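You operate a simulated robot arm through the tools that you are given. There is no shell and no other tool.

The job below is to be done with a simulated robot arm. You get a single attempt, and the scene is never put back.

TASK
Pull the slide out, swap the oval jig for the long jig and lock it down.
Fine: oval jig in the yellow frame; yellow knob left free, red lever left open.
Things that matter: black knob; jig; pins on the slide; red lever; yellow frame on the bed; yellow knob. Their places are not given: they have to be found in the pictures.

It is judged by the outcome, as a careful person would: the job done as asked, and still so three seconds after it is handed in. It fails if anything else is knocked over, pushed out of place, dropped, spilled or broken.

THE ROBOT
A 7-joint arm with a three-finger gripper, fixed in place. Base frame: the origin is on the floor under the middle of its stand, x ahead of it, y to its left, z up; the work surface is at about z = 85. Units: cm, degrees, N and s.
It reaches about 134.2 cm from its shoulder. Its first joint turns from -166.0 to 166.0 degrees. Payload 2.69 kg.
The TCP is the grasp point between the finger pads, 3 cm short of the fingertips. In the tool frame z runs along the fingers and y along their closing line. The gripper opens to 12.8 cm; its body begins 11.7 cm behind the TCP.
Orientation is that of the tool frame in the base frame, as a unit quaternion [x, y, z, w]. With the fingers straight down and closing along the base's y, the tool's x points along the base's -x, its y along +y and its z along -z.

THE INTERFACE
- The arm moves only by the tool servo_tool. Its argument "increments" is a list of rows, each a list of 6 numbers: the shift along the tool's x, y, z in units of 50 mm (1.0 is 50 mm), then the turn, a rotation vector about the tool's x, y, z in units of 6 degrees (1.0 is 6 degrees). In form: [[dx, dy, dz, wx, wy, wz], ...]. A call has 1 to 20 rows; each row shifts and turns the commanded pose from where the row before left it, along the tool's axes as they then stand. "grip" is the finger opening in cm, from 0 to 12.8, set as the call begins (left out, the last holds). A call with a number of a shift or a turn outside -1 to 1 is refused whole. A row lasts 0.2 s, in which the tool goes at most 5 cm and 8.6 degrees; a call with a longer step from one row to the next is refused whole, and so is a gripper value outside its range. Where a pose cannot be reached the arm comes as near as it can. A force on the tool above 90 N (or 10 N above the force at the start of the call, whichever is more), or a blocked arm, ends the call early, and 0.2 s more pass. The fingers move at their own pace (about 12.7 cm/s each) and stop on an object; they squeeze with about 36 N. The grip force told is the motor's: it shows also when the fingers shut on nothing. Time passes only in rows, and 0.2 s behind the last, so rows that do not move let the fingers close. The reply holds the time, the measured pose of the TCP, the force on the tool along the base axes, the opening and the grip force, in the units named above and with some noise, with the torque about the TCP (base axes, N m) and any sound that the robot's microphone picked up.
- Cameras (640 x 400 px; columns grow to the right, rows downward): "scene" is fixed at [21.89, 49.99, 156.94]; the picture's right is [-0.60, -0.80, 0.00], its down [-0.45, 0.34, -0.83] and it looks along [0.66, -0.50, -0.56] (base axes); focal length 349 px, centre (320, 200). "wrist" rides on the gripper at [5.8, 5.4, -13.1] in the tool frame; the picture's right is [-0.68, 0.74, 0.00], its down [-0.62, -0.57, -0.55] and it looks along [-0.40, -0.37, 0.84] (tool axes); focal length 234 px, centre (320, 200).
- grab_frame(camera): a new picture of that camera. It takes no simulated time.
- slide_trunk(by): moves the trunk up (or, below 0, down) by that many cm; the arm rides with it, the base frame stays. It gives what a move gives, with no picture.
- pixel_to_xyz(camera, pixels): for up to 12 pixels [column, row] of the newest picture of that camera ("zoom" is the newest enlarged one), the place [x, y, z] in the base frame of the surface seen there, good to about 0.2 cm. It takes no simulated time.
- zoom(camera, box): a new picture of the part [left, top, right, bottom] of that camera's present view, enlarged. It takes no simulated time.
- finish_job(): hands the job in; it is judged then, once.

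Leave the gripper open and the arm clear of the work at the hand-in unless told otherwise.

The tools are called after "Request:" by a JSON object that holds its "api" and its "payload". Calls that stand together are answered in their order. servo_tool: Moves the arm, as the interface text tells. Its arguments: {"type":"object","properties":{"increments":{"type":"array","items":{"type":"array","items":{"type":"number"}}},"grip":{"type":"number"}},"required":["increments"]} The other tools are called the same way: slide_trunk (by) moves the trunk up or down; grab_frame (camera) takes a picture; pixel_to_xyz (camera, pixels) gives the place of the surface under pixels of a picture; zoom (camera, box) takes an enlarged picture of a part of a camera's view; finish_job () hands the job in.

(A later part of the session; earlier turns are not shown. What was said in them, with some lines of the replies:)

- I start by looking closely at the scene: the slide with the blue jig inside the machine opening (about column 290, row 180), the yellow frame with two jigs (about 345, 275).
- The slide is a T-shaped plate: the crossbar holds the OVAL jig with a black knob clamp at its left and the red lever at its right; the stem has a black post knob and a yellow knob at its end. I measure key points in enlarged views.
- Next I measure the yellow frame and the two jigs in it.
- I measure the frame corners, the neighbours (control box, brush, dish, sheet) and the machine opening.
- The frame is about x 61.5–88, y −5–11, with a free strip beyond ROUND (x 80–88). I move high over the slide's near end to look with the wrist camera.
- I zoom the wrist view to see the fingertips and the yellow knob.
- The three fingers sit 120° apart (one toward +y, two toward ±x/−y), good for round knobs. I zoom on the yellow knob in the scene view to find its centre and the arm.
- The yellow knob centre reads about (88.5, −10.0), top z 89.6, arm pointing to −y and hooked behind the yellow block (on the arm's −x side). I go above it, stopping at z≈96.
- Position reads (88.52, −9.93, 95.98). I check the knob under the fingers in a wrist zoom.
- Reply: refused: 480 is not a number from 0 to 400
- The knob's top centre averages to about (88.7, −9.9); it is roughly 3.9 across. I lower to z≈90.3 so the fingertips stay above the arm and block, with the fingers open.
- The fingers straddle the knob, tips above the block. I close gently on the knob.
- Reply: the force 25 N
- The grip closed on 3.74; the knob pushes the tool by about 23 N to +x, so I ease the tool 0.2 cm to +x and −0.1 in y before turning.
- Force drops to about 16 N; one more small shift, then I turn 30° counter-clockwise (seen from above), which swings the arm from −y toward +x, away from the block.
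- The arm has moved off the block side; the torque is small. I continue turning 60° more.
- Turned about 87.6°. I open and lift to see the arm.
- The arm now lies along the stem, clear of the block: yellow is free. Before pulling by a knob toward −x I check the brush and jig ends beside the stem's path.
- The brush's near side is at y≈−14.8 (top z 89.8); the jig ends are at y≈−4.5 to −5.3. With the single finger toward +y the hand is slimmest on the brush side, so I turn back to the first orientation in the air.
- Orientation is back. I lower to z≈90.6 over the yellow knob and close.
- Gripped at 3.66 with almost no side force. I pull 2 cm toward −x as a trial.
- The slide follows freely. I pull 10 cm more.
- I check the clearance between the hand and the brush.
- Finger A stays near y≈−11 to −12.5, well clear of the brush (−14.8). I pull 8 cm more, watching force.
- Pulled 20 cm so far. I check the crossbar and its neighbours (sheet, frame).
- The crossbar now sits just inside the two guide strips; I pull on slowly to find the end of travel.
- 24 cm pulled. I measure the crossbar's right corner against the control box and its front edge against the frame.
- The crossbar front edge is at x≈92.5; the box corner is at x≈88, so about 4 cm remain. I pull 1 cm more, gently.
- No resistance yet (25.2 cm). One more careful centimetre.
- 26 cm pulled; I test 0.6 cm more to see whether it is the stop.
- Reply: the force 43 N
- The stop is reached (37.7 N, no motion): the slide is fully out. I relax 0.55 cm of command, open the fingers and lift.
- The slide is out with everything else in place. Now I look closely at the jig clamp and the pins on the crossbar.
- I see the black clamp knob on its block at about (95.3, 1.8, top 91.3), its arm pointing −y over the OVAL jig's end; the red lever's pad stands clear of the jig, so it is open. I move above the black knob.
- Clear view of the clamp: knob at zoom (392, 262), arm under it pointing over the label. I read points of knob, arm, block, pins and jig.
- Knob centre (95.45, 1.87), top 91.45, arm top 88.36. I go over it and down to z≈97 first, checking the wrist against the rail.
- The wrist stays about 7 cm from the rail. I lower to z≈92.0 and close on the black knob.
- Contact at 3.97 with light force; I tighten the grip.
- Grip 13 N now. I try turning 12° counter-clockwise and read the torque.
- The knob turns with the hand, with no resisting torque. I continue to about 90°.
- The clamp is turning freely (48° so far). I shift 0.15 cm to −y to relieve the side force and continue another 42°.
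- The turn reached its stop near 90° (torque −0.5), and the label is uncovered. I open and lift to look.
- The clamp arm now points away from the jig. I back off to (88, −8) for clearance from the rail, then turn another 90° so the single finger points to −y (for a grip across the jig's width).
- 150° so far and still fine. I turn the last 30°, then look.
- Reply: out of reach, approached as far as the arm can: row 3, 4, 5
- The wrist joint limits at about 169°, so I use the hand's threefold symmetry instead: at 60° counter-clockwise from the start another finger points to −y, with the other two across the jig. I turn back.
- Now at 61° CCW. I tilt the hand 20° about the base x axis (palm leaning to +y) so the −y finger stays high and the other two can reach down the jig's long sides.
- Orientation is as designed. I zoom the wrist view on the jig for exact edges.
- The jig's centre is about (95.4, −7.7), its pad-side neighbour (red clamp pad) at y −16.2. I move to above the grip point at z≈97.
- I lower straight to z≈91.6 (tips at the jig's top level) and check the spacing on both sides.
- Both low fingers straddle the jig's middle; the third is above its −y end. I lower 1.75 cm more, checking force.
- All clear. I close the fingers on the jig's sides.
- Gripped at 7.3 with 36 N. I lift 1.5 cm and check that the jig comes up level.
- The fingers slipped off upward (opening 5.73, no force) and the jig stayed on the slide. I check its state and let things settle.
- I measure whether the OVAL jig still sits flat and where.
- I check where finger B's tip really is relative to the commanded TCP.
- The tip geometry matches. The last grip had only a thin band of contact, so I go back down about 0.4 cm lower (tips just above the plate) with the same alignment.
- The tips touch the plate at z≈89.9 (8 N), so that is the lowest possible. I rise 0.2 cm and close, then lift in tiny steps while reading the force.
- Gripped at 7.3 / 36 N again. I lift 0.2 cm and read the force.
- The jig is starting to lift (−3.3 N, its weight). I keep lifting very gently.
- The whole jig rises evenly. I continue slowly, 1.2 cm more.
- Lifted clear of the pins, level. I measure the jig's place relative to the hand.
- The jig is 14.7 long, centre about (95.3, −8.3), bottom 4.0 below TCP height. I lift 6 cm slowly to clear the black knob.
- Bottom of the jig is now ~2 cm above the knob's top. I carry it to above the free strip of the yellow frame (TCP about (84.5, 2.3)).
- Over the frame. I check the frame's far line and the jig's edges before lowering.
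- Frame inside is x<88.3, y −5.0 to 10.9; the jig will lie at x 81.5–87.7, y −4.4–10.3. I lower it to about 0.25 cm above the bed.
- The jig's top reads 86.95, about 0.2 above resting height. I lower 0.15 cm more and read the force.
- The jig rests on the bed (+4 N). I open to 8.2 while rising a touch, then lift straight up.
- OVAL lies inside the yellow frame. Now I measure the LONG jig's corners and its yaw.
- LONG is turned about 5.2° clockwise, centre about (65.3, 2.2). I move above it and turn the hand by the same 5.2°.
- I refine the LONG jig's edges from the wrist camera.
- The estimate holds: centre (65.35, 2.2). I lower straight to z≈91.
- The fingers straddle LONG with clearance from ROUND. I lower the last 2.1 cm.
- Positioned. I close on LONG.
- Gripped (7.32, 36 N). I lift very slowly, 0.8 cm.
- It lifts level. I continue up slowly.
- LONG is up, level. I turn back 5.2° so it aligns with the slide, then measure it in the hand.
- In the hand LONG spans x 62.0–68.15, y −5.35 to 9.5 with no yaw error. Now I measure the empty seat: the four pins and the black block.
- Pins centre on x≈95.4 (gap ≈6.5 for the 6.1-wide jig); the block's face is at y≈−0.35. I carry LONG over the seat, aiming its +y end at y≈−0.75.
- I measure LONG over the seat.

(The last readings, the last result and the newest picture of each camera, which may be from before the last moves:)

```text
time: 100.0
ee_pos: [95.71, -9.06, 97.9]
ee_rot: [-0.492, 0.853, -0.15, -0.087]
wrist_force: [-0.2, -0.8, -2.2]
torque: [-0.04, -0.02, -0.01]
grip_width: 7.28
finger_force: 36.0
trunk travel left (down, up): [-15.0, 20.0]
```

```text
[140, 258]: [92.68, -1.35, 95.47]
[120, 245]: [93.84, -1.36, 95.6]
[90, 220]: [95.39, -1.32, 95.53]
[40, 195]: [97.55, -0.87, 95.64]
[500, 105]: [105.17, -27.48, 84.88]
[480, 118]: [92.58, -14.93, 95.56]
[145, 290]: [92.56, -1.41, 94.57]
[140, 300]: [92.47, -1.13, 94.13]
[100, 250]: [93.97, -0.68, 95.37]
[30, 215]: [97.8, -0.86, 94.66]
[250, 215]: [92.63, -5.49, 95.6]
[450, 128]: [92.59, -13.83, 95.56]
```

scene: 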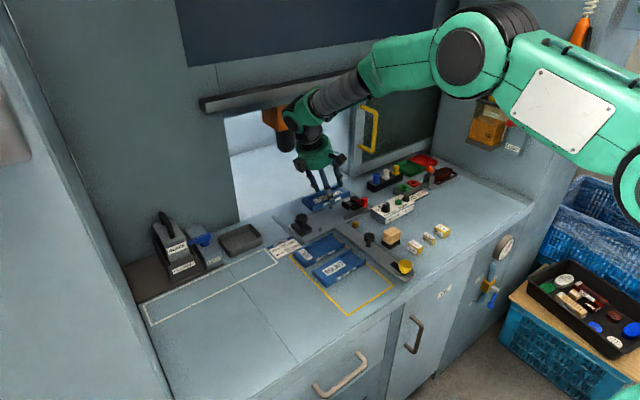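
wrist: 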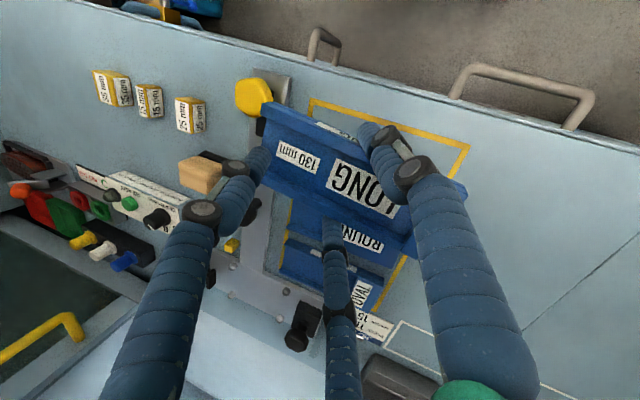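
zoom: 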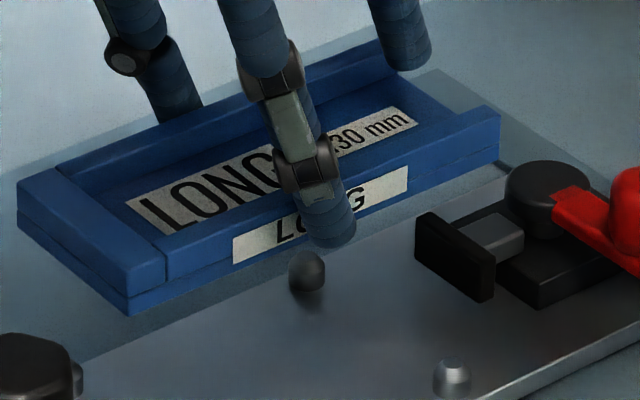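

LONG spans x 92.45–98.5, y −0.67 to −15.6: nearly centred on the pins. I lower 6.4 cm with a 0.1 cm correction, stopping just above the pin tops.

Request:
{"api": "servo_tool", "payload": {"increments": [[-0.0297, 0.0185, 0.1008, 0, 0, 0], [-0.0297, 0.0185, 0.1008, 0, 0, 0], [-0.0297, 0.0185, 0.1008, 0, 0, 0], [-0.0297, 0.0185, 0.1008, 0, 0, 0], [-0.0297, 0.0185, 0.1008, 0, 0, 0], [-0.0297, 0.0185, 0.1008, 0, 0, 0], [-0.0297, 0.0185, 0.1008, 0, 0, 0], [-0.0297, 0.0185, 0.1008, 0, 0, 0], [-0.0297, 0.0185, 0.1008, 0, 0, 0], [-0.0297, 0.0185, 0.1008, 0, 0, 0], [-0.0297, 0.0185, 0.1008, 0, 0, 0], [-0.0297, 0.0185, 0.1008, 0, 0, 0], [0, 0, 0, 0, 0, 0]], "grip": 5}}

Request:
{"api": "zoom", "payload": {"camera": "scene", "box": [290, 190, 362, 235]}}

Request:
{"api": "zoom", "payload": {"camera": "wrist", "box": [220, 80, 460, 260]}}

```text
time: 102.8
ee_pos: [95.55, -9.27, 91.5]
ee_rot: [-0.492, 0.853, -0.149, -0.089]
wrist_force: [0.4, -0.9, -2.8]
torque: [-0.03, 0.02, -0.01]
grip_width: 7.28
finger_force: 36.0
trunk travel left (down, up): [-15.0, 20.0]
```

```text
8.89 times, centred on (326, 212) of scene
```

zoom: 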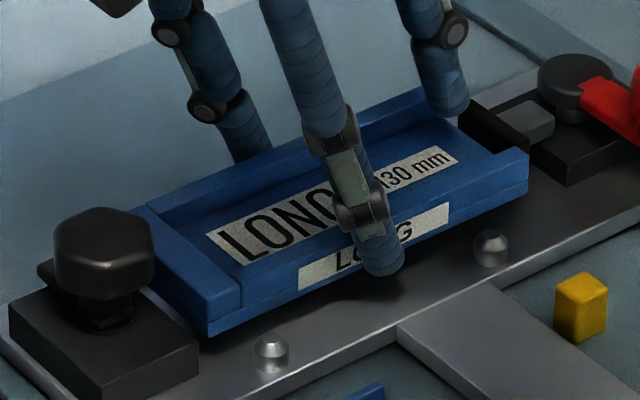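

```text
2.22 times, centred on (340, 170) of wrist
```

zoom: 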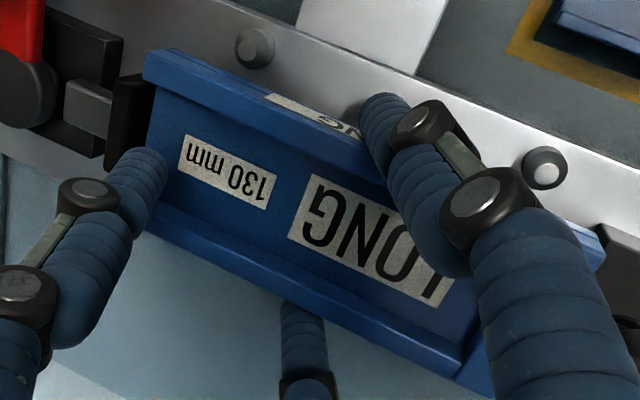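

I measure jig ends against the block and the red clamp pad before the last 1.4 cm.

Request:
{"api": "pixel_to_xyz", "payload": {"camera": "zoom", "pixels": [[150, 62], [155, 75], [120, 90], [145, 95], [135, 75], [150, 160], [595, 245], [600, 255], [255, 40], [545, 160], [200, 80], [128, 110]]}}

Request:
{"api": "zoom", "payload": {"camera": "scene", "box": [290, 190, 362, 235]}}

Request:
{"api": "pixel_to_xyz", "payload": {"camera": "zoom", "pixels": [[205, 305], [235, 295], [520, 155], [525, 175], [205, 330], [490, 128], [465, 112], [525, 140], [195, 345], [270, 340], [490, 235], [160, 270]]}}

```text
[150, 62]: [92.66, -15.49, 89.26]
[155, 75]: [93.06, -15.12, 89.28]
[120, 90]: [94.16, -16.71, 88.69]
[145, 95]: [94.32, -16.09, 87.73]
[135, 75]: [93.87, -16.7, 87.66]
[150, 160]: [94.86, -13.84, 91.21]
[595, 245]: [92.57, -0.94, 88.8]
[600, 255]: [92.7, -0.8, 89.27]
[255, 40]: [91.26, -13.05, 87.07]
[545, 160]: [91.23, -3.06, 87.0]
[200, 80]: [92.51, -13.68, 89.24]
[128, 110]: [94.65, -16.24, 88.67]
```

```text
8.89 times, centred on (326, 212) of scene
```

zoom: 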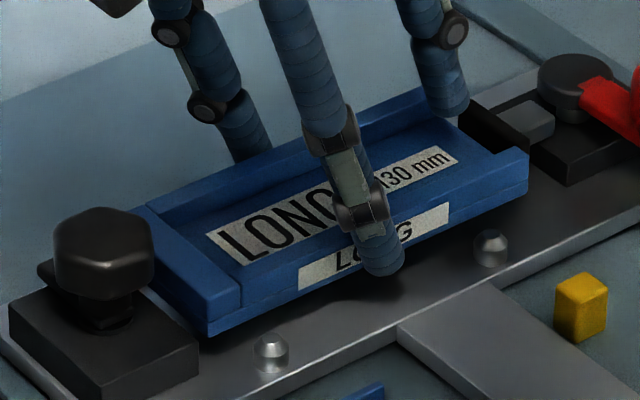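

```text
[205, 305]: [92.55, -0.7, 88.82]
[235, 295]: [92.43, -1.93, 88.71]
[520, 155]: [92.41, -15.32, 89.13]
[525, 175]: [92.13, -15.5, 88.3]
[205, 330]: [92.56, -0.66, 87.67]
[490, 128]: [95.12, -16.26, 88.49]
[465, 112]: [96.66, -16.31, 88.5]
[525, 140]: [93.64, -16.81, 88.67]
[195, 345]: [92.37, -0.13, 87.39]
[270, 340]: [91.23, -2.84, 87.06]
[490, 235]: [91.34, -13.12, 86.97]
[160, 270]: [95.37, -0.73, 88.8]
```

The ends have about 0.35–0.4 cm clearance each side. I check the yaw from points along the front wall.

Request:
{"api": "pixel_to_xyz", "payload": {"camera": "zoom", "pixels": [[225, 312], [250, 300], [280, 287], [305, 275], [330, 265], [420, 228], [440, 215], [460, 208], [480, 198], [500, 188], [515, 180], [240, 318]]}}

Request:
{"api": "zoom", "payload": {"camera": "scene", "box": [290, 190, 362, 235]}}

Request:
{"api": "pixel_to_xyz", "payload": {"camera": "zoom", "pixels": [[150, 208], [160, 204], [180, 195], [220, 178], [260, 160], [300, 143], [380, 105], [400, 97], [415, 90], [235, 285], [300, 258], [480, 172]]}}

```text
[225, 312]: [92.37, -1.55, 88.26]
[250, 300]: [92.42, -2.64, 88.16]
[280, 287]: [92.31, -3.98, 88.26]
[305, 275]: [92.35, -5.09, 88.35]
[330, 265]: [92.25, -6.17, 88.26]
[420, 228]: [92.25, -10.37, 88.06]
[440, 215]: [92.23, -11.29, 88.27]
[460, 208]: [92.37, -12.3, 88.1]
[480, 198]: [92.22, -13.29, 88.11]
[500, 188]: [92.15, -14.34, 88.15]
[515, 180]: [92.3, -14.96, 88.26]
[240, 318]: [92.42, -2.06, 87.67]
```

```text
8.89 times, centred on (326, 212) of scene
```

zoom: 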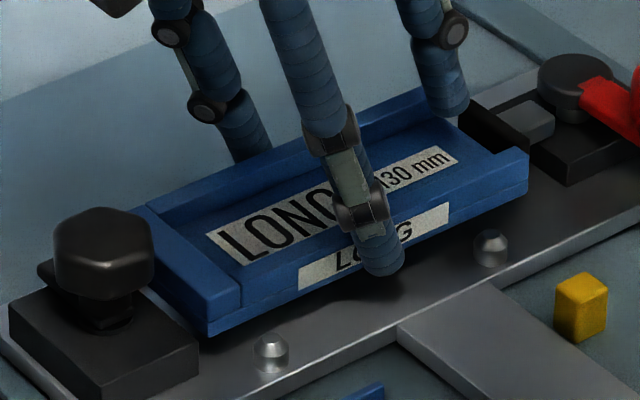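

```text
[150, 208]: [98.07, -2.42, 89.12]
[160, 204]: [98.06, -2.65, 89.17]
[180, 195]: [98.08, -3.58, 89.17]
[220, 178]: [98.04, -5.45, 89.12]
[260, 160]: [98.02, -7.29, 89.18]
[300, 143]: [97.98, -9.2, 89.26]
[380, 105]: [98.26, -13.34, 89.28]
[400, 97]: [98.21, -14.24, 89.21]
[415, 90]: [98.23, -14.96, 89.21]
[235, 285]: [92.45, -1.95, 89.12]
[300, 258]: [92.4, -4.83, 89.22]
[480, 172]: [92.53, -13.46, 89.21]
```

Front face averages x≈92.30 with 0.6° of yaw: well centred. I correct 0.5° and lower 1.0 cm slowly between the pins.

Request:
{"api": "servo_tool", "payload": {"increments": [[0, 0, 0, 0.0247, -0.0143, -0.0783], [-0.0118, 0.0068, 0.0376, 0, 0, 0], [-0.0118, 0.0068, 0.0376, 0, 0, 0], [-0.0118, 0.0068, 0.0376, 0, 0, 0], [-0.0118, 0.0068, 0.0376, 0, 0, 0], [-0.0118, 0.0068, 0.0376, 0, 0, 0], [0, 0, 0, 0, 0, 0]], "grip": 5}}

Request:
{"api": "zoom", "payload": {"camera": "scene", "box": [290, 190, 362, 235]}}

Request:
{"api": "zoom", "payload": {"camera": "wrist", "box": [220, 80, 460, 260]}}

```text
time: 104.4
ee_pos: [95.58, -9.34, 90.55]
ee_rot: [-0.496, 0.851, -0.149, -0.087]
wrist_force: [-0.6, 0.0, -3.5]
torque: [-0.05, 0.03, -0.03]
grip_width: 7.32
finger_force: 35.4
trunk travel left (down, up): [-15.0, 20.0]
```

```text
8.89 times, centred on (326, 212) of scene
```

zoom: 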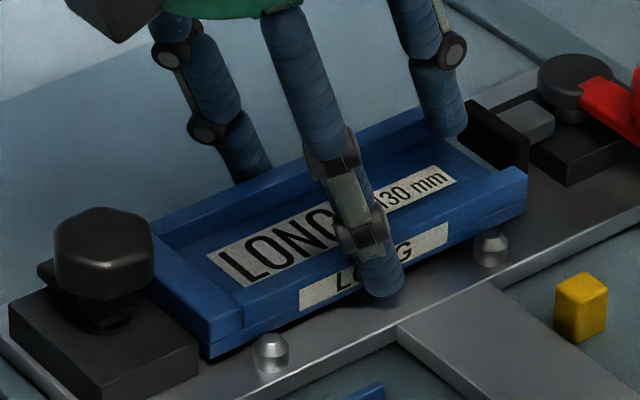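

```text
2.22 times, centred on (340, 170) of wrist
```

zoom: 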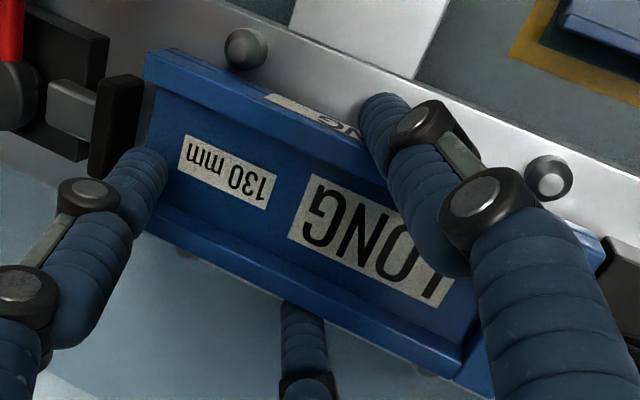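

It slides between the pins freely (−3.5 N is its own weight). I lower 0.3 cm more.

Request:
{"api": "servo_tool", "payload": {"increments": [[-0.0089, 0.0051, 0.0282, 0, 0, 0], [-0.0089, 0.0051, 0.0282, 0, 0, 0], [0, 0, 0, 0, 0, 0]], "grip": 5}}

Request:
{"api": "zoom", "payload": {"camera": "scene", "box": [290, 190, 362, 235]}}

Request:
{"api": "pixel_to_xyz", "payload": {"camera": "zoom", "pixels": [[200, 320], [235, 320], [510, 185], [490, 195], [170, 225], [250, 195], [400, 125], [300, 280]]}}

```text
time: 105.2
ee_pos: [95.56, -9.26, 90.26]
ee_rot: [-0.497, 0.85, -0.15, -0.087]
wrist_force: [0.7, 0.3, -3.2]
torque: [-0.03, -0.01, -0.01]
grip_width: 7.31
finger_force: 36.0
trunk travel left (down, up): [-15.0, 20.0]
```

```text
8.89 times, centred on (326, 212) of scene
```

zoom: 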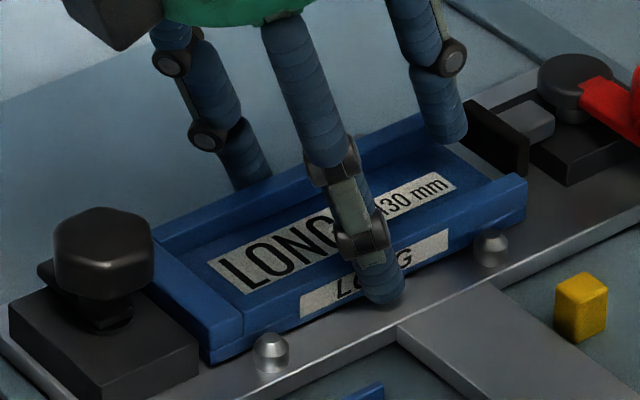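

```text
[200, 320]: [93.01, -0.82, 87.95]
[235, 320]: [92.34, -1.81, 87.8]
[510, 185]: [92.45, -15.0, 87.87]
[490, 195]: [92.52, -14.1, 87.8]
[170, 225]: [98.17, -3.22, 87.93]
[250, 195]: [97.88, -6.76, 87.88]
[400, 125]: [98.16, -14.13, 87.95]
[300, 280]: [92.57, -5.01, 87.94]
```

Top at 87.9, about 0.1 above seated. I lower in 0.1 cm steps until contact.

Request:
{"api": "servo_tool", "payload": {"increments": [[-0.006, 0.0034, 0.0188, 0, 0, 0], [0, 0, 0, 0, 0, 0]], "grip": 5}}

Request:
{"api": "servo_tool", "payload": {"increments": [[-0.006, 0.0034, 0.0188, 0, 0, 0], [0, 0, 0, 0, 0, 0]], "grip": 5}}

```text
time: 105.8
ee_pos: [95.43, -9.32, 90.1]
ee_rot: [-0.496, 0.851, -0.15, -0.088]
wrist_force: [-0.4, 0.2, -3.4]
torque: [-0.03, -0.01, -0.03]
grip_width: 7.3
finger_force: 36.2
trunk travel left (down, up): [-15.0, 20.0]
```

```text
time: 106.4
ee_pos: [95.62, -9.33, 90.12]
ee_rot: [-0.496, 0.851, -0.15, -0.088]
wrist_force: [-0.6, 0.2, -1.9]
torque: [0.06, 0.01, -0.01]
grip_width: 7.29
finger_force: 35.8
trunk travel left (down, up): [-15.0, 20.0]
```

Request:
{"api": "servo_tool", "payload": {"increments": [[-0.005, 0.0027, 0.015, 0, 0, 0], [0, 0, 0, 0, 0, 0]], "grip": 5}}

Request:
{"api": "zoom", "payload": {"camera": "scene", "box": [290, 190, 362, 235]}}

Request:
{"api": "pixel_to_xyz", "payload": {"camera": "zoom", "pixels": [[200, 320], [235, 320], [510, 185], [490, 195], [170, 225], [250, 195], [400, 125], [300, 280]]}}

```text
time: 107.0
ee_pos: [95.52, -9.25, 90.18]
ee_rot: [-0.497, 0.85, -0.15, -0.088]
wrist_force: [0.4, 0.4, 4.1]
torque: [0.17, 0.22, -0.07]
grip_width: 7.32
finger_force: 35.9
trunk travel left (down, up): [-15.0, 20.0]
```

```text
8.89 times, centred on (326, 212) of scene
```

zoom: 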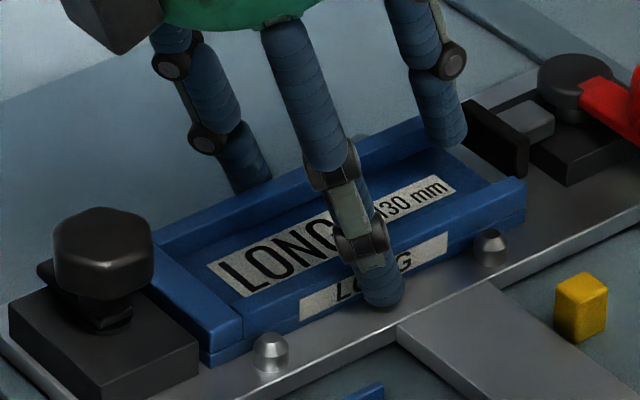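

```text
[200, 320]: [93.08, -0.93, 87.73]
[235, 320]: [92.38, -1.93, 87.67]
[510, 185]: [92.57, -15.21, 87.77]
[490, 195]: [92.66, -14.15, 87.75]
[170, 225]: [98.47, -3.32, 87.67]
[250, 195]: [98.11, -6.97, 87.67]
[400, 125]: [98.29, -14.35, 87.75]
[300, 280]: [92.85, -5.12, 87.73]
```

LONG is seated flat (top 87.7, +4 N). I open the fingers with a tiny rise and then lift away.

Request:
{"api": "servo_tool", "payload": {"increments": [[0.006, -0.0034, -0.0188, 0, 0, 0], [0, 0, 0, 0, 0, 0], [0, 0, 0, 0, 0, 0]], "grip": 8.3}}

Request:
{"api": "servo_tool", "payload": {"increments": [[0.06, -0.034, -0.188, 0, 0, 0], [0.06, -0.034, -0.188, 0, 0, 0], [0.12, -0.068, -0.376, 0, 0, 0], [0.12, -0.068, -0.376, 0, 0, 0], [0.12, -0.068, -0.376, 0, 0, 0], [0.12, -0.068, -0.376, 0, 0, 0], [0, 0, 0, 0, 0, 0]], "grip": 8.3}}

Request:
{"api": "zoom", "payload": {"camera": "scene", "box": [290, 190, 362, 235]}}

Request:
{"api": "grab_frame", "payload": {"camera": "wrist"}}

```text
time: 107.8
ee_pos: [95.54, -9.39, 90.11]
ee_rot: [-0.497, 0.85, -0.15, -0.088]
wrist_force: [-0.1, 0.0, -1.0]
torque: [0.03, -0.01, 0.03]
grip_width: 8.3
finger_force: 0.2
trunk travel left (down, up): [-15.0, 20.0]
```

```text
time: 109.4
ee_pos: [95.64, -9.18, 100.15]
ee_rot: [-0.496, 0.851, -0.149, -0.088]
wrist_force: [0.1, 0.7, 0.4]
torque: [0.01, -0.01, 0.02]
grip_width: 8.28
finger_force: 0.0
trunk travel left (down, up): [-15.0, 20.0]
```

```text
8.89 times, centred on (326, 212) of scene
```

zoom: 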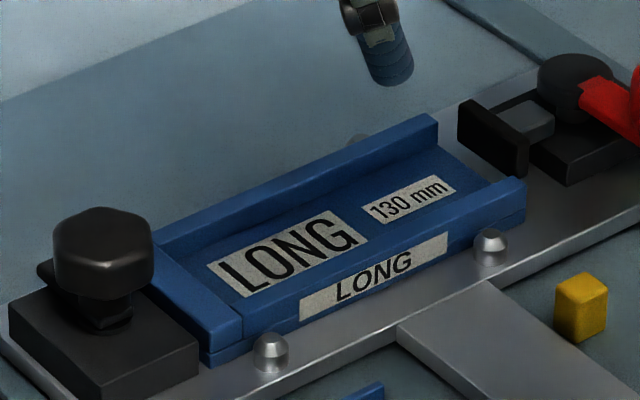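

```text
taken
```

wrist: 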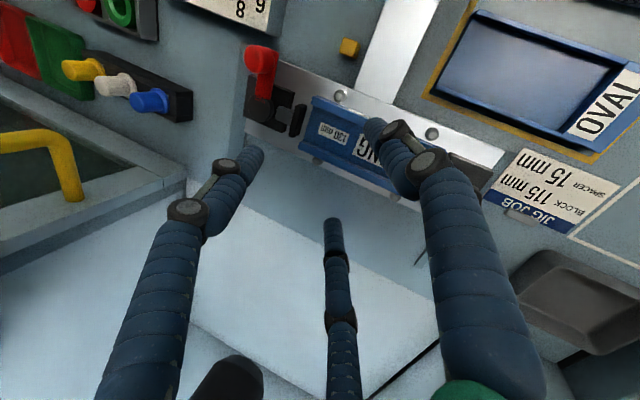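

LONG sits between the pins. I measure its ends, versus where OVAL originally sat (+y end at y≈−0.6).

Request:
{"api": "zoom", "payload": {"camera": "scene", "box": [296, 196, 360, 236]}}

Request:
{"api": "pixel_to_xyz", "payload": {"camera": "zoom", "pixels": [[182, 320], [180, 340], [183, 310], [215, 320], [150, 285], [130, 265], [530, 160], [528, 140], [515, 145], [430, 75], [535, 175], [140, 330]]}}

Request:
{"api": "zoom", "payload": {"camera": "wrist", "box": [230, 40, 530, 220]}}

Request:
{"api": "pixel_to_xyz", "payload": {"camera": "zoom", "pixels": [[175, 123], [180, 130], [150, 230], [160, 240], [360, 330], [170, 150], [145, 165], [470, 270], [165, 195], [240, 118], [430, 200], [175, 115]]}}

```text
10.00 times, centred on (328, 216) of scene
```

zoom: 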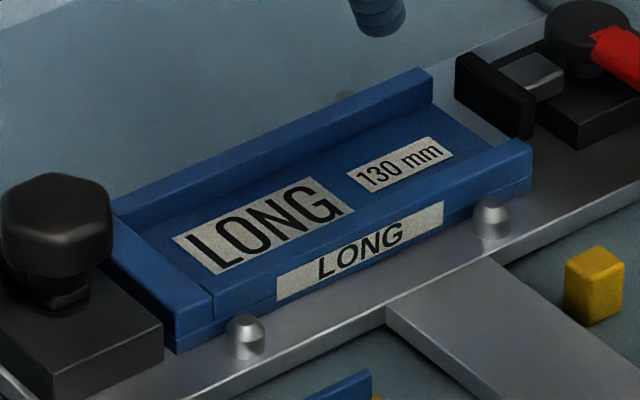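

```text
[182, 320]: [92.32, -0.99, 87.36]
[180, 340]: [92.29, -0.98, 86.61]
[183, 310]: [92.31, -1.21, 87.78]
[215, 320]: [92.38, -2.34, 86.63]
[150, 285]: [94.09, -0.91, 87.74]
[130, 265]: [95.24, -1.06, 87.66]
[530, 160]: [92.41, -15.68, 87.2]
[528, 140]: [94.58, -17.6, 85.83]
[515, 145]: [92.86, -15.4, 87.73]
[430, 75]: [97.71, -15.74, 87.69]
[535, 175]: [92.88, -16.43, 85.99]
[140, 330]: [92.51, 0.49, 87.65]
```

```text
2.13 times, centred on (380, 130) of wrist
```

zoom: 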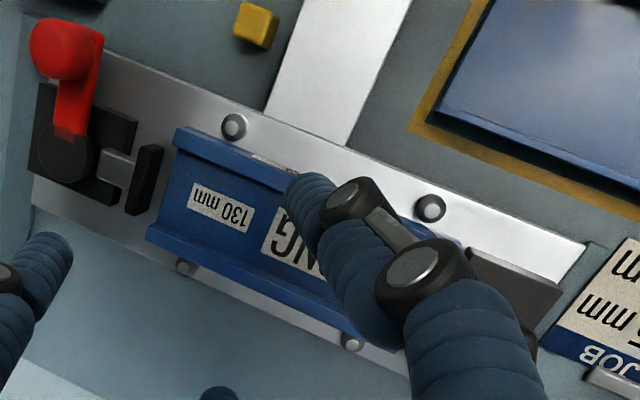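

```text
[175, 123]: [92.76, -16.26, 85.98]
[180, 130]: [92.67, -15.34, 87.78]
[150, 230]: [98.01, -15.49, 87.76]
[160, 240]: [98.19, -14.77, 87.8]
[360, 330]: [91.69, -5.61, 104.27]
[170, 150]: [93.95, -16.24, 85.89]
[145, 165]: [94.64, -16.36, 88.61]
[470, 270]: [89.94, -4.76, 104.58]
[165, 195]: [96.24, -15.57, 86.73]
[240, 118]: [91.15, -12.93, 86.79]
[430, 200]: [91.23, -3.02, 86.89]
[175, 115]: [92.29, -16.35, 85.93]
```

LONG's centre is about 0.4 cm further from the block than OVAL's was. I regrip it where it sits and slide it about 0.35 cm toward the block for a full seat under the clamp arm.

Request:
{"api": "servo_tool", "payload": {"increments": [[-0.12, 0.068, 0.376, 0, 0, 0], [-0.12, 0.068, 0.376, 0, 0, 0], [-0.12, 0.068, 0.376, 0, 0, 0], [-0.12, 0.068, 0.376, 0, 0, 0], [-0.06, 0.034, 0.188, 0, 0, 0], [-0.055, 0.031, 0.172, 0, 0, 0], [0, 0, 0, 0, 0, 0]], "grip": 8.3}}

Request:
{"api": "servo_tool", "payload": {"increments": [[0, 0, 0, 0, 0, 0], [0, 0, 0, 0, 0, 0], [0, 0, 0, 0, 0, 0]], "grip": 7.1}}

Request:
{"api": "zoom", "payload": {"camera": "scene", "box": [296, 196, 360, 236]}}

```text
time: 111.0
ee_pos: [95.53, -9.14, 90.23]
ee_rot: [-0.497, 0.851, -0.15, -0.087]
wrist_force: [0.7, 0.5, 0.9]
torque: [0.01, -0.02, 0.03]
grip_width: 8.28
finger_force: 0.2
trunk travel left (down, up): [-15.0, 20.0]
```

```text
time: 111.8
ee_pos: [95.48, -9.36, 90.22]
ee_rot: [-0.497, 0.851, -0.149, -0.087]
wrist_force: [-0.4, 0.2, -0.5]
torque: [-0.16, 0.03, 0.01]
grip_width: 7.31
finger_force: 36.0
trunk travel left (down, up): [-15.0, 20.0]
```

```text
10.00 times, centred on (328, 216) of scene
```

zoom: 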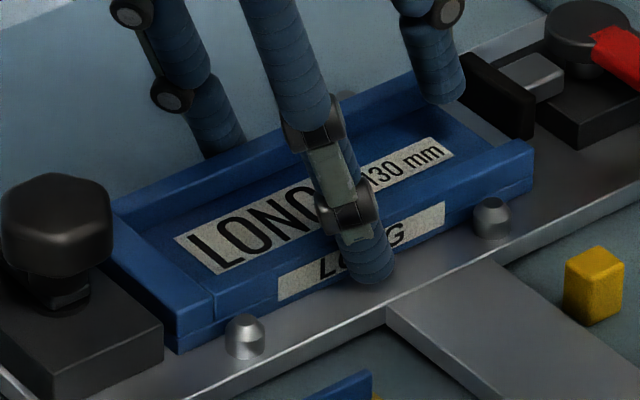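

Gripped without lifting. I slide it +y by 0.2 cm, then read the force.

Request:
{"api": "servo_tool", "payload": {"increments": [[-0.0163, 0.0094, -0.0068, 0, 0, 0], [-0.0163, 0.0094, -0.0068, 0, 0, 0], [0, 0, 0, 0, 0, 0]], "grip": 6.8}}

Request:
{"api": "servo_tool", "payload": {"increments": [[-0.0163, 0.0094, -0.0068, 0, 0, 0], [-0.0163, 0.0094, -0.0068, 0, 0, 0], [0, 0, 0, 0, 0, 0]], "grip": 6.8}}

Request:
{"api": "zoom", "payload": {"camera": "scene", "box": [296, 196, 360, 236]}}

Request:
{"api": "pixel_to_xyz", "payload": {"camera": "zoom", "pixels": [[178, 322], [176, 340], [180, 312], [150, 285], [130, 265], [160, 300], [526, 160], [515, 145], [163, 340], [155, 330]]}}

```text
time: 112.6
ee_pos: [95.51, -9.11, 90.17]
ee_rot: [-0.497, 0.85, -0.149, -0.088]
wrist_force: [-0.4, -1.1, 1.5]
torque: [-0.14, 0.03, 0.0]
grip_width: 7.29
finger_force: 35.8
trunk travel left (down, up): [-15.0, 20.0]
```

```text
time: 113.4
ee_pos: [95.58, -8.84, 90.17]
ee_rot: [-0.496, 0.851, -0.15, -0.088]
wrist_force: [0.1, -1.7, 2.2]
torque: [-0.02, 0.08, 0.01]
grip_width: 7.3
finger_force: 36.5
trunk travel left (down, up): [-15.0, 20.0]
```

```text
10.00 times, centred on (328, 216) of scene
```

zoom: 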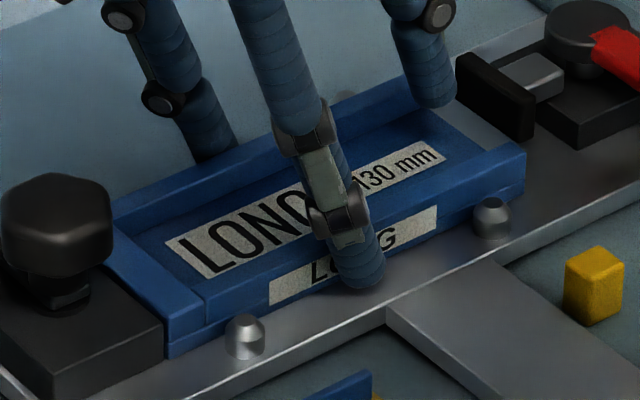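

```text
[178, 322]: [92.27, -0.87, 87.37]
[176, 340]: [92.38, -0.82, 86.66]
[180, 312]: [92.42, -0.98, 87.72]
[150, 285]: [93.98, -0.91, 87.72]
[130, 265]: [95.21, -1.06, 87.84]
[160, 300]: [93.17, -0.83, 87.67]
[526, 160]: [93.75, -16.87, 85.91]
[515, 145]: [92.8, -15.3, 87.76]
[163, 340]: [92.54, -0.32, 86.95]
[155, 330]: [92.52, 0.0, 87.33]
```

The jig's ends now coincide with OVAL's original place. I release and lift.

Request:
{"api": "servo_tool", "payload": {"increments": [[0, 0, 0, 0, 0, 0], [0, 0, 0, 0, 0, 0], [0, 0, 0, 0, 0, 0]], "grip": 8.3}}

Request:
{"api": "servo_tool", "payload": {"increments": [[0.06, -0.034, -0.188, 0, 0, 0], [0.06, -0.034, -0.188, 0, 0, 0], [0.12, -0.068, -0.376, 0, 0, 0], [0.12, -0.068, -0.376, 0, 0, 0], [0.12, -0.068, -0.376, 0, 0, 0], [0.12, -0.068, -0.376, 0, 0, 0], [0.12, -0.068, -0.376, 0, 0, 0], [0, 0, 0, 0, 0, 0]], "grip": 8.3}}

Request:
{"api": "zoom", "payload": {"camera": "scene", "box": [296, 196, 360, 236]}}

Request:
{"api": "pixel_to_xyz", "payload": {"camera": "zoom", "pixels": [[178, 322], [180, 312], [130, 265], [515, 145], [400, 85], [480, 158], [250, 160], [240, 290], [430, 75], [200, 310]]}}

```text
time: 114.2
ee_pos: [95.47, -8.96, 90.24]
ee_rot: [-0.497, 0.851, -0.15, -0.087]
wrist_force: [-1.0, 0.8, 0.1]
torque: [-0.01, -0.01, 0.0]
grip_width: 8.28
finger_force: 0.1
trunk travel left (down, up): [-15.0, 20.0]
```

```text
time: 116.0
ee_pos: [95.45, -8.94, 102.21]
ee_rot: [-0.496, 0.851, -0.149, -0.088]
wrist_force: [0.5, 0.5, -0.8]
torque: [0.03, -0.04, 0.0]
grip_width: 8.3
finger_force: 0.1
trunk travel left (down, up): [-15.0, 20.0]
```

```text
10.00 times, centred on (328, 216) of scene
```

zoom: 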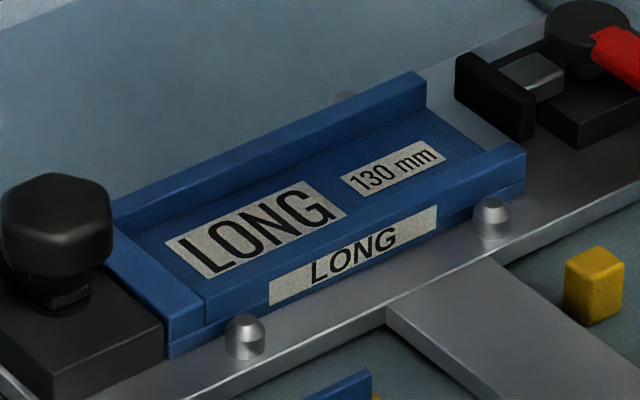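

```text
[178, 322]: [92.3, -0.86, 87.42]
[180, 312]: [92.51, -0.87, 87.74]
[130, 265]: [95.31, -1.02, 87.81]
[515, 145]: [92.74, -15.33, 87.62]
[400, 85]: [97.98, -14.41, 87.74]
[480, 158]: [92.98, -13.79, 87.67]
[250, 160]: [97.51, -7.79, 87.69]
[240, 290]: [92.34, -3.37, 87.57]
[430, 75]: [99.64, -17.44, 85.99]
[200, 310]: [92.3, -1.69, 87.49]
```

LONG is properly seated. Now to lock it: I untilt the hand and turn to 90° CCW (the orientation in which the knob was left).

Request:
{"api": "servo_tool", "payload": {"increments": [[0, 0, 0, -0.417, -0.722, 0], [0, 0, 0, -0.417, -0.722, 0], [0, 0, 0, -0.417, -0.722, 0], [0, 0, 0, -0.416, -0.721, 0], [0, 0, 0, 0, 0, -0.98], [0, 0, 0, 0, 0, -0.98], [0, 0, 0, 0, 0, -0.98], [0, 0, 0, 0, 0, -0.98], [0, 0, 0, 0, 0, -0.98], [0, 0, 0, 0, 0, 0]], "grip": 8}}

```text
time: 118.2
ee_pos: [95.52, -8.86, 102.17]
ee_rot: [0.707, -0.707, -0.002, 0.001]
wrist_force: [0.5, -0.1, 0.0]
torque: [0.0, -0.01, 0.01]
grip_width: 7.98
finger_force: 0.0
trunk travel left (down, up): [-15.0, 20.0]
```

Orientation is exact. I move over the black knob and look.

Request:
{"api": "servo_tool", "payload": {"increments": [[-0.713, 0, 0, 0, 0, 0], [-0.713, 0, 0, 0, 0, 0], [-0.714, 0, 0, 0, 0, 0], [0, 0, 0, 0, 0, 0]], "grip": 8}}

Request:
{"api": "grab_frame", "payload": {"camera": "wrist"}}

Request:
{"api": "zoom", "payload": {"camera": "wrist", "box": [240, 80, 440, 205]}}

Request:
{"api": "pixel_to_xyz", "payload": {"camera": "zoom", "pixels": [[265, 205], [225, 205], [305, 205], [265, 170], [265, 245], [180, 280], [200, 180], [320, 120]]}}

```text
time: 119.2
ee_pos: [95.62, 1.88, 102.09]
ee_rot: [-0.706, 0.708, 0.002, -0.002]
wrist_force: [-1.0, 0.4, 0.6]
torque: [-0.05, 0.0, -0.02]
grip_width: 7.99
finger_force: 0.1
trunk travel left (down, up): [-15.0, 20.0]
```

```text
taken
```

wrist: 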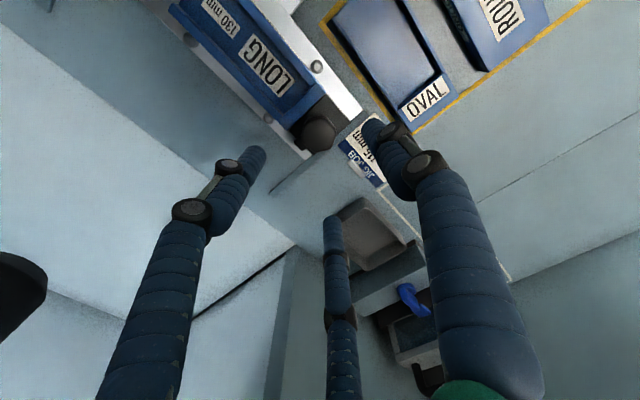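

```text
3.20 times, centred on (340, 142) of wrist
```

zoom: 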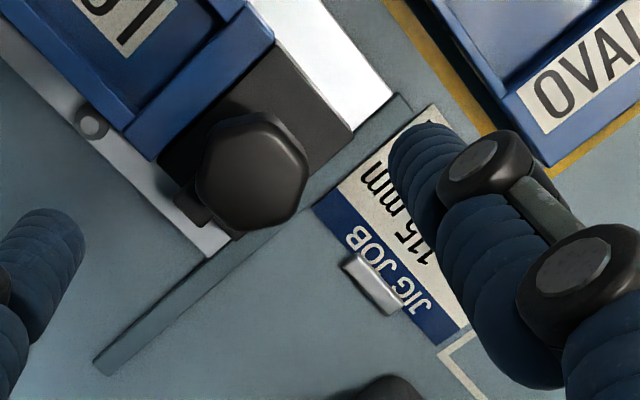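

```text
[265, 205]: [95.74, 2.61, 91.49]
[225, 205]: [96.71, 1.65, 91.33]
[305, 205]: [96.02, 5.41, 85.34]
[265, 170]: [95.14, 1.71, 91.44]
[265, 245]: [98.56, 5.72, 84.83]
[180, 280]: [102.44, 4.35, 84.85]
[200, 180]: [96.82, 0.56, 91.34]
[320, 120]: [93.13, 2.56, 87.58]
```

The knob is under the hand with its arm pointing +x. I descend to z≈92.1 and close.

Request:
{"api": "servo_tool", "payload": {"increments": [[0, 0, 0.6, 0, 0, 0], [0, 0, 0.6, 0, 0, 0], [0, 0, 0.4, 0, 0, 0], [0, 0, 0.2, 0, 0, 0], [0, 0, 0.2, 0, 0, 0], [0, 0, 0, 0, 0, 0]], "grip": 8}}

Request:
{"api": "servo_tool", "payload": {"increments": [[0, 0, 0, 0, 0, 0], [0, 0, 0, 0, 0, 0], [0, 0, 0, 0, 0, 0], [0, 0, 0, 0, 0, 0]], "grip": 2.5}}

Request:
{"api": "zoom", "payload": {"camera": "scene", "box": [270, 180, 350, 240]}}

```text
time: 120.6
ee_pos: [95.52, 1.9, 92.21]
ee_rot: [-0.707, 0.707, 0.002, -0.001]
wrist_force: [-0.3, -0.4, 0.1]
torque: [-0.01, 0.01, -0.01]
grip_width: 8.0
finger_force: 0.0
trunk travel left (down, up): [-15.0, 20.0]
```

```text
time: 121.6
ee_pos: [95.5, 1.61, 92.19]
ee_rot: [-0.707, 0.707, 0.001, -0.001]
wrist_force: [-1.3, -18.6, -1.2]
torque: [-0.65, 0.03, -0.02]
grip_width: 3.65
finger_force: 45.3
trunk travel left (down, up): [-15.0, 20.0]
```

```text
6.67 times, centred on (310, 210) of scene
```

zoom: 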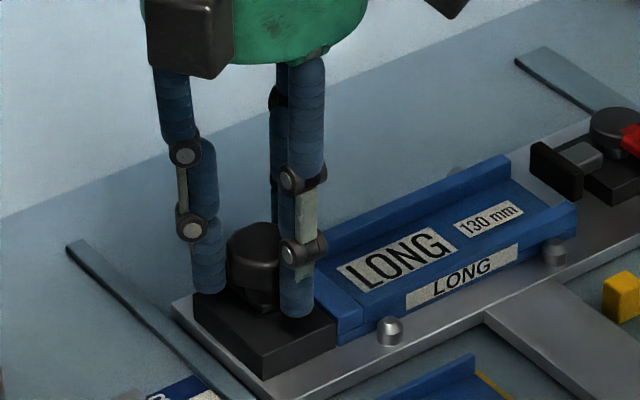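

Gripped at 3.65; the side force is −18.6 N in y, so I shift 0.2 cm to −y, then turn clockwise 48°.

Request:
{"api": "servo_tool", "payload": {"increments": [[0.03, 0, 0, 0, 0, 0], [0.01, 0, 0, 0, 0, 0.7], [0, 0, 0, 0, 0, 0.9], [0, 0, 0, 0, 0, 0.9], [0, 0, 0, 0, 0, 0.9], [0, 0, 0, 0, 0, 0.9], [0, 0, 0, 0, 0, 0.9], [0, 0, 0, 0, 0, 0.9], [0, 0, 0, 0, 0, 0.9], [0, 0, 0, 0, 0, 0.9], [0, 0, 0, 0, 0, 0]], "grip": 2.5}}

Request:
{"api": "zoom", "payload": {"camera": "scene", "box": [270, 180, 350, 240]}}

Request:
{"api": "zoom", "payload": {"camera": "wrist", "box": [220, 90, 420, 215]}}

```text
time: 124.0
ee_pos: [95.52, 1.67, 92.12]
ee_rot: [-0.363, 0.932, 0.001, -0.001]
wrist_force: [-0.3, 15.6, -4.6]
torque: [0.37, 0.04, -0.01]
grip_width: 3.64
finger_force: 45.2
trunk travel left (down, up): [-15.0, 20.0]
```

```text
6.67 times, centred on (310, 210) of scene
```

zoom: 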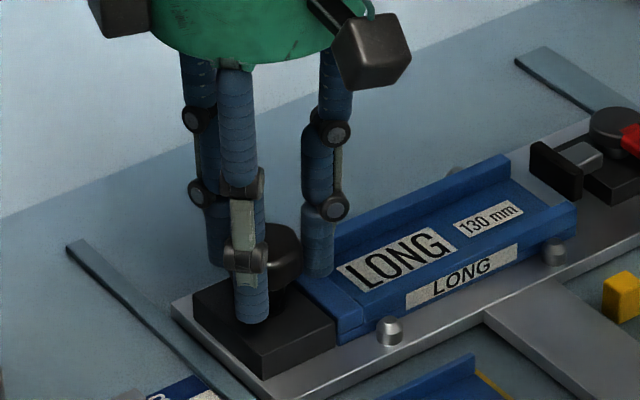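

```text
3.20 times, centred on (320, 152) of wrist
```

zoom: 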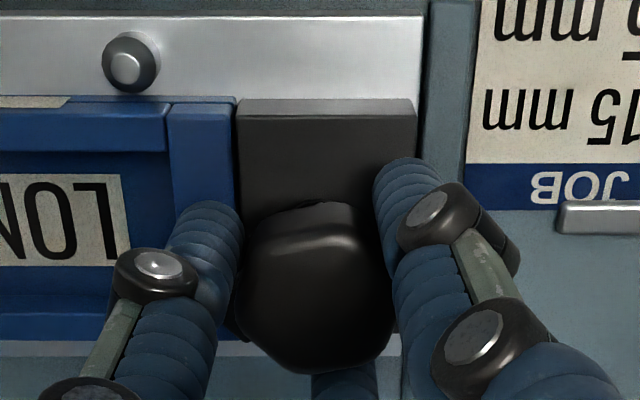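

Half-way; the knob follows. I recentre by +0.12 cm in y and turn the remaining 43°.

Request:
{"api": "servo_tool", "payload": {"increments": [[-0.0162, 0.0177, 0, 0, 0, 0], [0, 0, 0, 0, 0, 0.9], [0, 0, 0, 0, 0, 0.9], [0, 0, 0, 0, 0, 0.9], [0, 0, 0, 0, 0, 0.9], [0, 0, 0, 0, 0, 0.9], [0, 0, 0, 0, 0, 0.9], [0, 0, 0, 0, 0, 0.9], [0, 0, 0, 0, 0, 0.8], [0, 0, 0, 0, 0, 0]], "grip": 2.5}}

Request:
{"api": "zoom", "payload": {"camera": "scene", "box": [270, 180, 350, 240]}}

Request:
{"api": "zoom", "payload": {"camera": "wrist", "box": [220, 90, 420, 215]}}

```text
time: 126.2
ee_pos: [95.43, 1.73, 92.26]
ee_rot: [0.001, 1.0, 0.0, -0.003]
wrist_force: [0.6, -2.2, -8.5]
torque: [-0.03, -0.11, 0.03]
grip_width: 3.65
finger_force: 45.0
trunk travel left (down, up): [-15.0, 20.0]
```

```text
6.67 times, centred on (310, 210) of scene
```

zoom: 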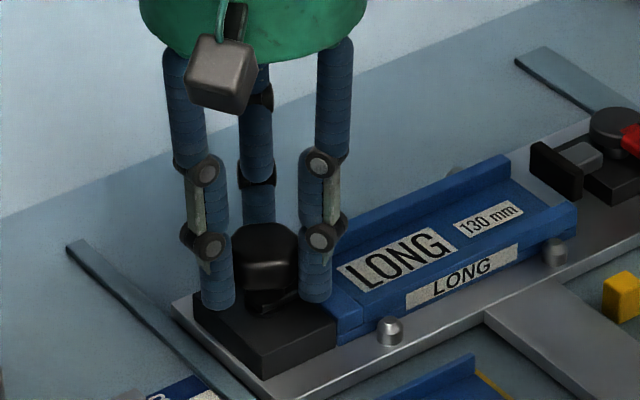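

```text
3.20 times, centred on (320, 152) of wrist
```

zoom: 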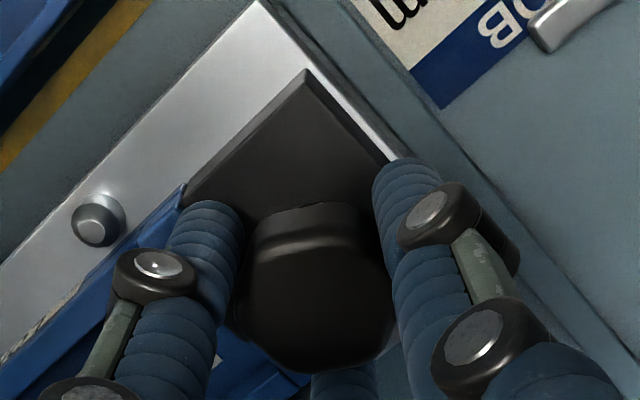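

Back at the original angle; I test a few degrees more for the stop.

Request:
{"api": "servo_tool", "payload": {"increments": [[0, 0, 0, 0, 0, 0.5], [0, 0, 0, 0, 0, 0.3], [0, 0, 0, 0, 0, 0]], "grip": 2.5}}

```text
time: 127.0
ee_pos: [95.5, 1.63, 92.17]
ee_rot: [0.043, 0.999, 0.0, -0.001]
wrist_force: [0.1, -4.5, -6.1]
torque: [-0.21, 0.02, 0.56]
grip_width: 3.63
finger_force: 45.0
trunk travel left (down, up): [-15.0, 20.0]
```

The stop is felt (0.56 N·m): the clamp is fully home. I open the fingers and lift away.

Request:
{"api": "servo_tool", "payload": {"increments": [[0, 0, 0, 0, 0, 0], [0, 0, 0, 0, 0, 0], [0, 0, 0, 0, 0, 0], [0, 0, -0.5, 0, 0, 0], [0, 0, -0.8, 0, 0, 0], [0, 0, -0.8, 0, 0, 0], [0, 0, -0.8, 0, 0, 0], [0, 0, 0, 0, 0, 0]], "grip": 8}}

Request:
{"api": "zoom", "payload": {"camera": "scene", "box": [284, 190, 364, 240]}}

Request:
{"api": "grab_frame", "payload": {"camera": "wrist"}}

```text
time: 128.8
ee_pos: [95.63, 1.57, 106.8]
ee_rot: [0.043, 0.999, 0.0, -0.002]
wrist_force: [-0.5, -0.2, 0.4]
torque: [0.01, -0.05, 0.0]
grip_width: 7.99
finger_force: 0.1
trunk travel left (down, up): [-15.0, 20.0]
```

```text
8.00 times, centred on (324, 215) of scene
```

zoom: 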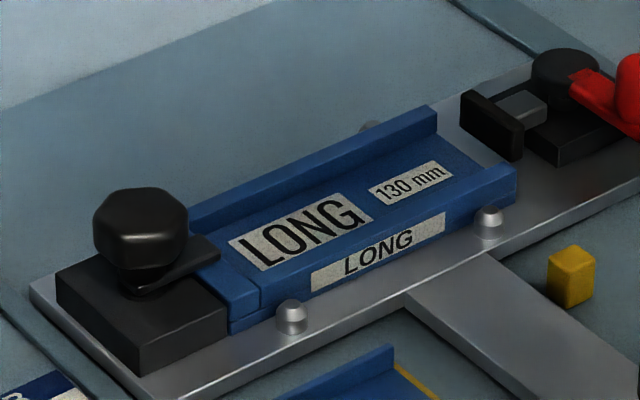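

```text
taken
```

wrist: 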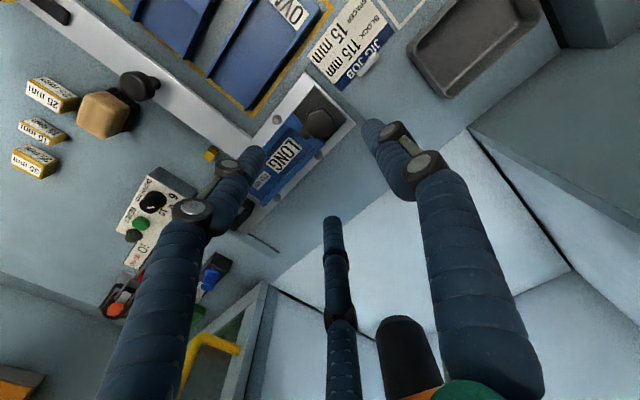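

The clamp arm lies over LONG's end, locked. I retract the arm back and up, clear of the work.

Request:
{"api": "servo_tool", "payload": {"increments": [[0.6, 0, -0.1, 0, 0, 0], [0.6, -0.4, -0.16, 0, 0, 0], [0.6, -0.4, -0.16, 0, 0, 0], [0.6, -0.4, -0.16, 0, 0, 0], [0.6, -0.4, -0.16, 0, 0, 0], [0.6, -0.4, -0.16, 0, 0, 0], [0.6, -0.5, -0.16, 0, 0, 0], [0.6, -0.5, -0.16, 0, 0, 0], [0.6, -0.5, -0.16, 0, 0, 0], [0.6, -0.5, -0.16, 0, 0, 0], [0.4, -0.7, -0.1, 0, 0, 0], [0, -0.7, 0, 0, 0, 0], [0, 0, 0, 0, 0, 0]], "grip": 12}}

Request:
{"api": "grab_frame", "payload": {"camera": "scene"}}

Request:
{"api": "zoom", "payload": {"camera": "scene", "box": [270, 180, 430, 300]}}

Request:
{"api": "zoom", "payload": {"camera": "scene", "box": [284, 194, 348, 234]}}

```text
time: 131.6
ee_pos: [61.35, -22.45, 115.06]
ee_rot: [0.043, 0.999, 0.0, -0.002]
wrist_force: [0.1, -0.1, -0.3]
torque: [0.06, 0.02, 0.0]
grip_width: 12.01
finger_force: 0.0
trunk travel left (down, up): [-15.0, 20.0]
```

```text
taken
```

scene: 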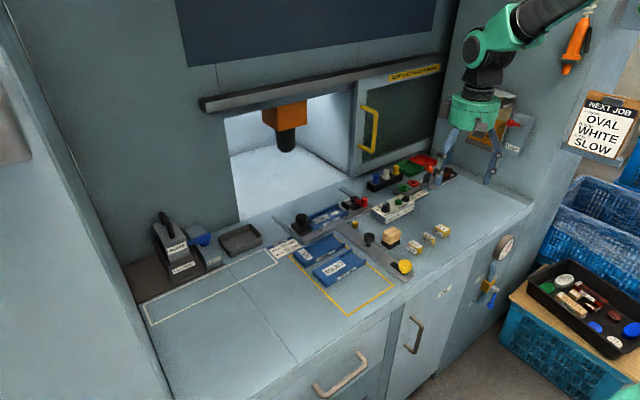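

```text
3.33 times, centred on (350, 240) of scene
```

zoom: 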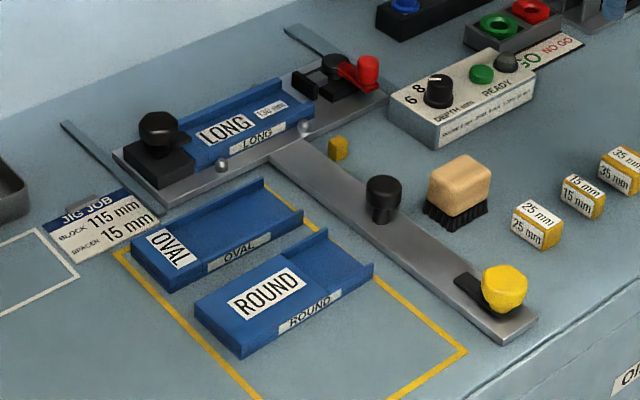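

```text
10.00 times, centred on (316, 214) of scene
```

zoom: 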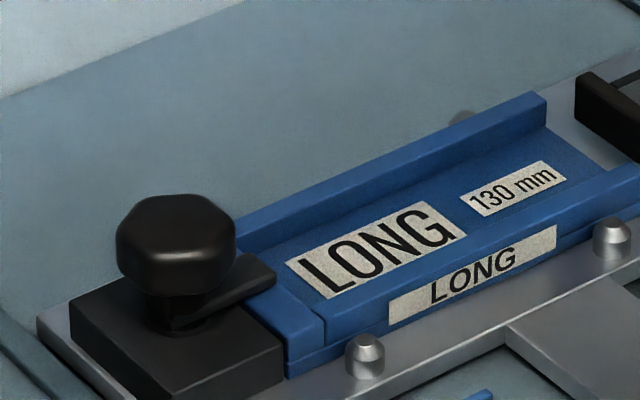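

Everything looks in order. I verify OVAL's edges against the frame lines and the clamp arm's overlap before hand-in.

Request:
{"api": "zoom", "payload": {"camera": "scene", "box": [284, 224, 364, 274]}}

Request:
{"api": "pixel_to_xyz", "payload": {"camera": "zoom", "pixels": [[358, 98], [445, 180], [470, 195], [160, 350], [85, 245], [165, 375], [388, 122], [75, 265], [372, 75], [300, 180]]}}

Request:
{"api": "zoom", "payload": {"camera": "scene", "box": [284, 194, 348, 234]}}

Request:
{"api": "pixel_to_xyz", "payload": {"camera": "zoom", "pixels": [[265, 270], [250, 262], [240, 285], [290, 310], [300, 345], [180, 240], [330, 270], [600, 180]]}}

```text
8.00 times, centred on (324, 249) of scene
```

zoom: 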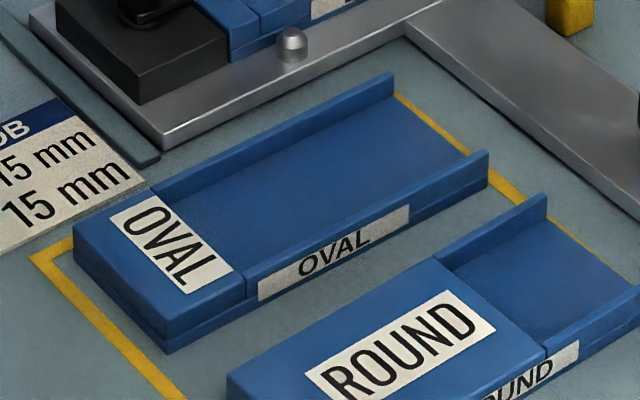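

```text
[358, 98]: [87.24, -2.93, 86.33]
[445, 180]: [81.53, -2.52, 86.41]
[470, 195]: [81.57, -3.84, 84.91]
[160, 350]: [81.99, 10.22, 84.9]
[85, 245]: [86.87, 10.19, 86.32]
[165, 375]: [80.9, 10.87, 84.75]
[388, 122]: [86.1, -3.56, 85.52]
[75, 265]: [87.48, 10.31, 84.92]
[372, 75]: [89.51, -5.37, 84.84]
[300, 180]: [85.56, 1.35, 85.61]
```

```text
10.00 times, centred on (316, 214) of scene
```

zoom: 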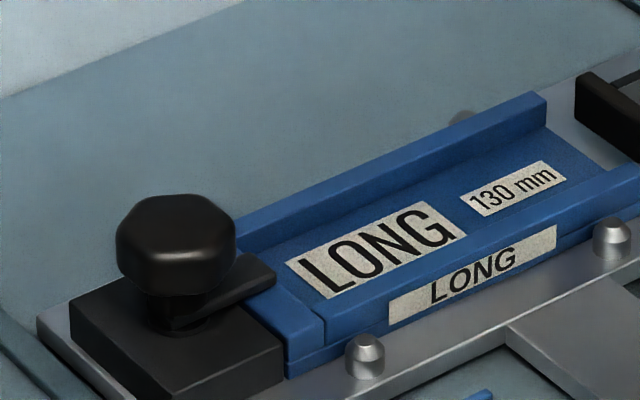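

```text
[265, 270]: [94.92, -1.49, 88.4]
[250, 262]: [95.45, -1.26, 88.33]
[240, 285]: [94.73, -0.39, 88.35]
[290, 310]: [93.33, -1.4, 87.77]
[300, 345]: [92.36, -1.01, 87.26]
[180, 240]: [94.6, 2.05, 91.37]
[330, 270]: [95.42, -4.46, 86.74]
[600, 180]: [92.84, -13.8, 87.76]
```

OVAL lies fully inside the frame (x 81.5–87.5, y −4.3–10.3). LONG sits flat between the pins with the clamp arm over its end by about 1.2 cm. The slide is out, the yellow knob is free, the red lever is open, and the gripper is open and clear of the work. I hand the job in.

Request:
{"api": "finish_job", "payload": {}}

```text
The job is handed in.
```

The slide is fully out, the LONG jig has replaced the OVAL one on it, and the black knob clamp is locked over the LONG jig's end. I handed the job in; no verdict came back.

- **Slide:** I freed the yellow knob and pulled the slide 26 cm, to its stop.
- **LONG jig:** it sits flat between the four pins, in the place OVAL had. The clamp arm overlaps its end by about 1.2 cm, and I turned the knob until I felt its stop.
- **OVAL jig:** it lies fully inside the yellow frame, beyond the ROUND jig.
- **Left as allowed:** the yellow knob is free, and the red lever is open because I did not touch it.

On the first try at lifting OVAL, the fingers slipped off. The jig stayed on the slide and shifted only a few millimetres, and the second, slower lift worked. Nothing else was moved or knocked over, as far as the final pictures show.

The gripper is open and the arm is clear of the work.
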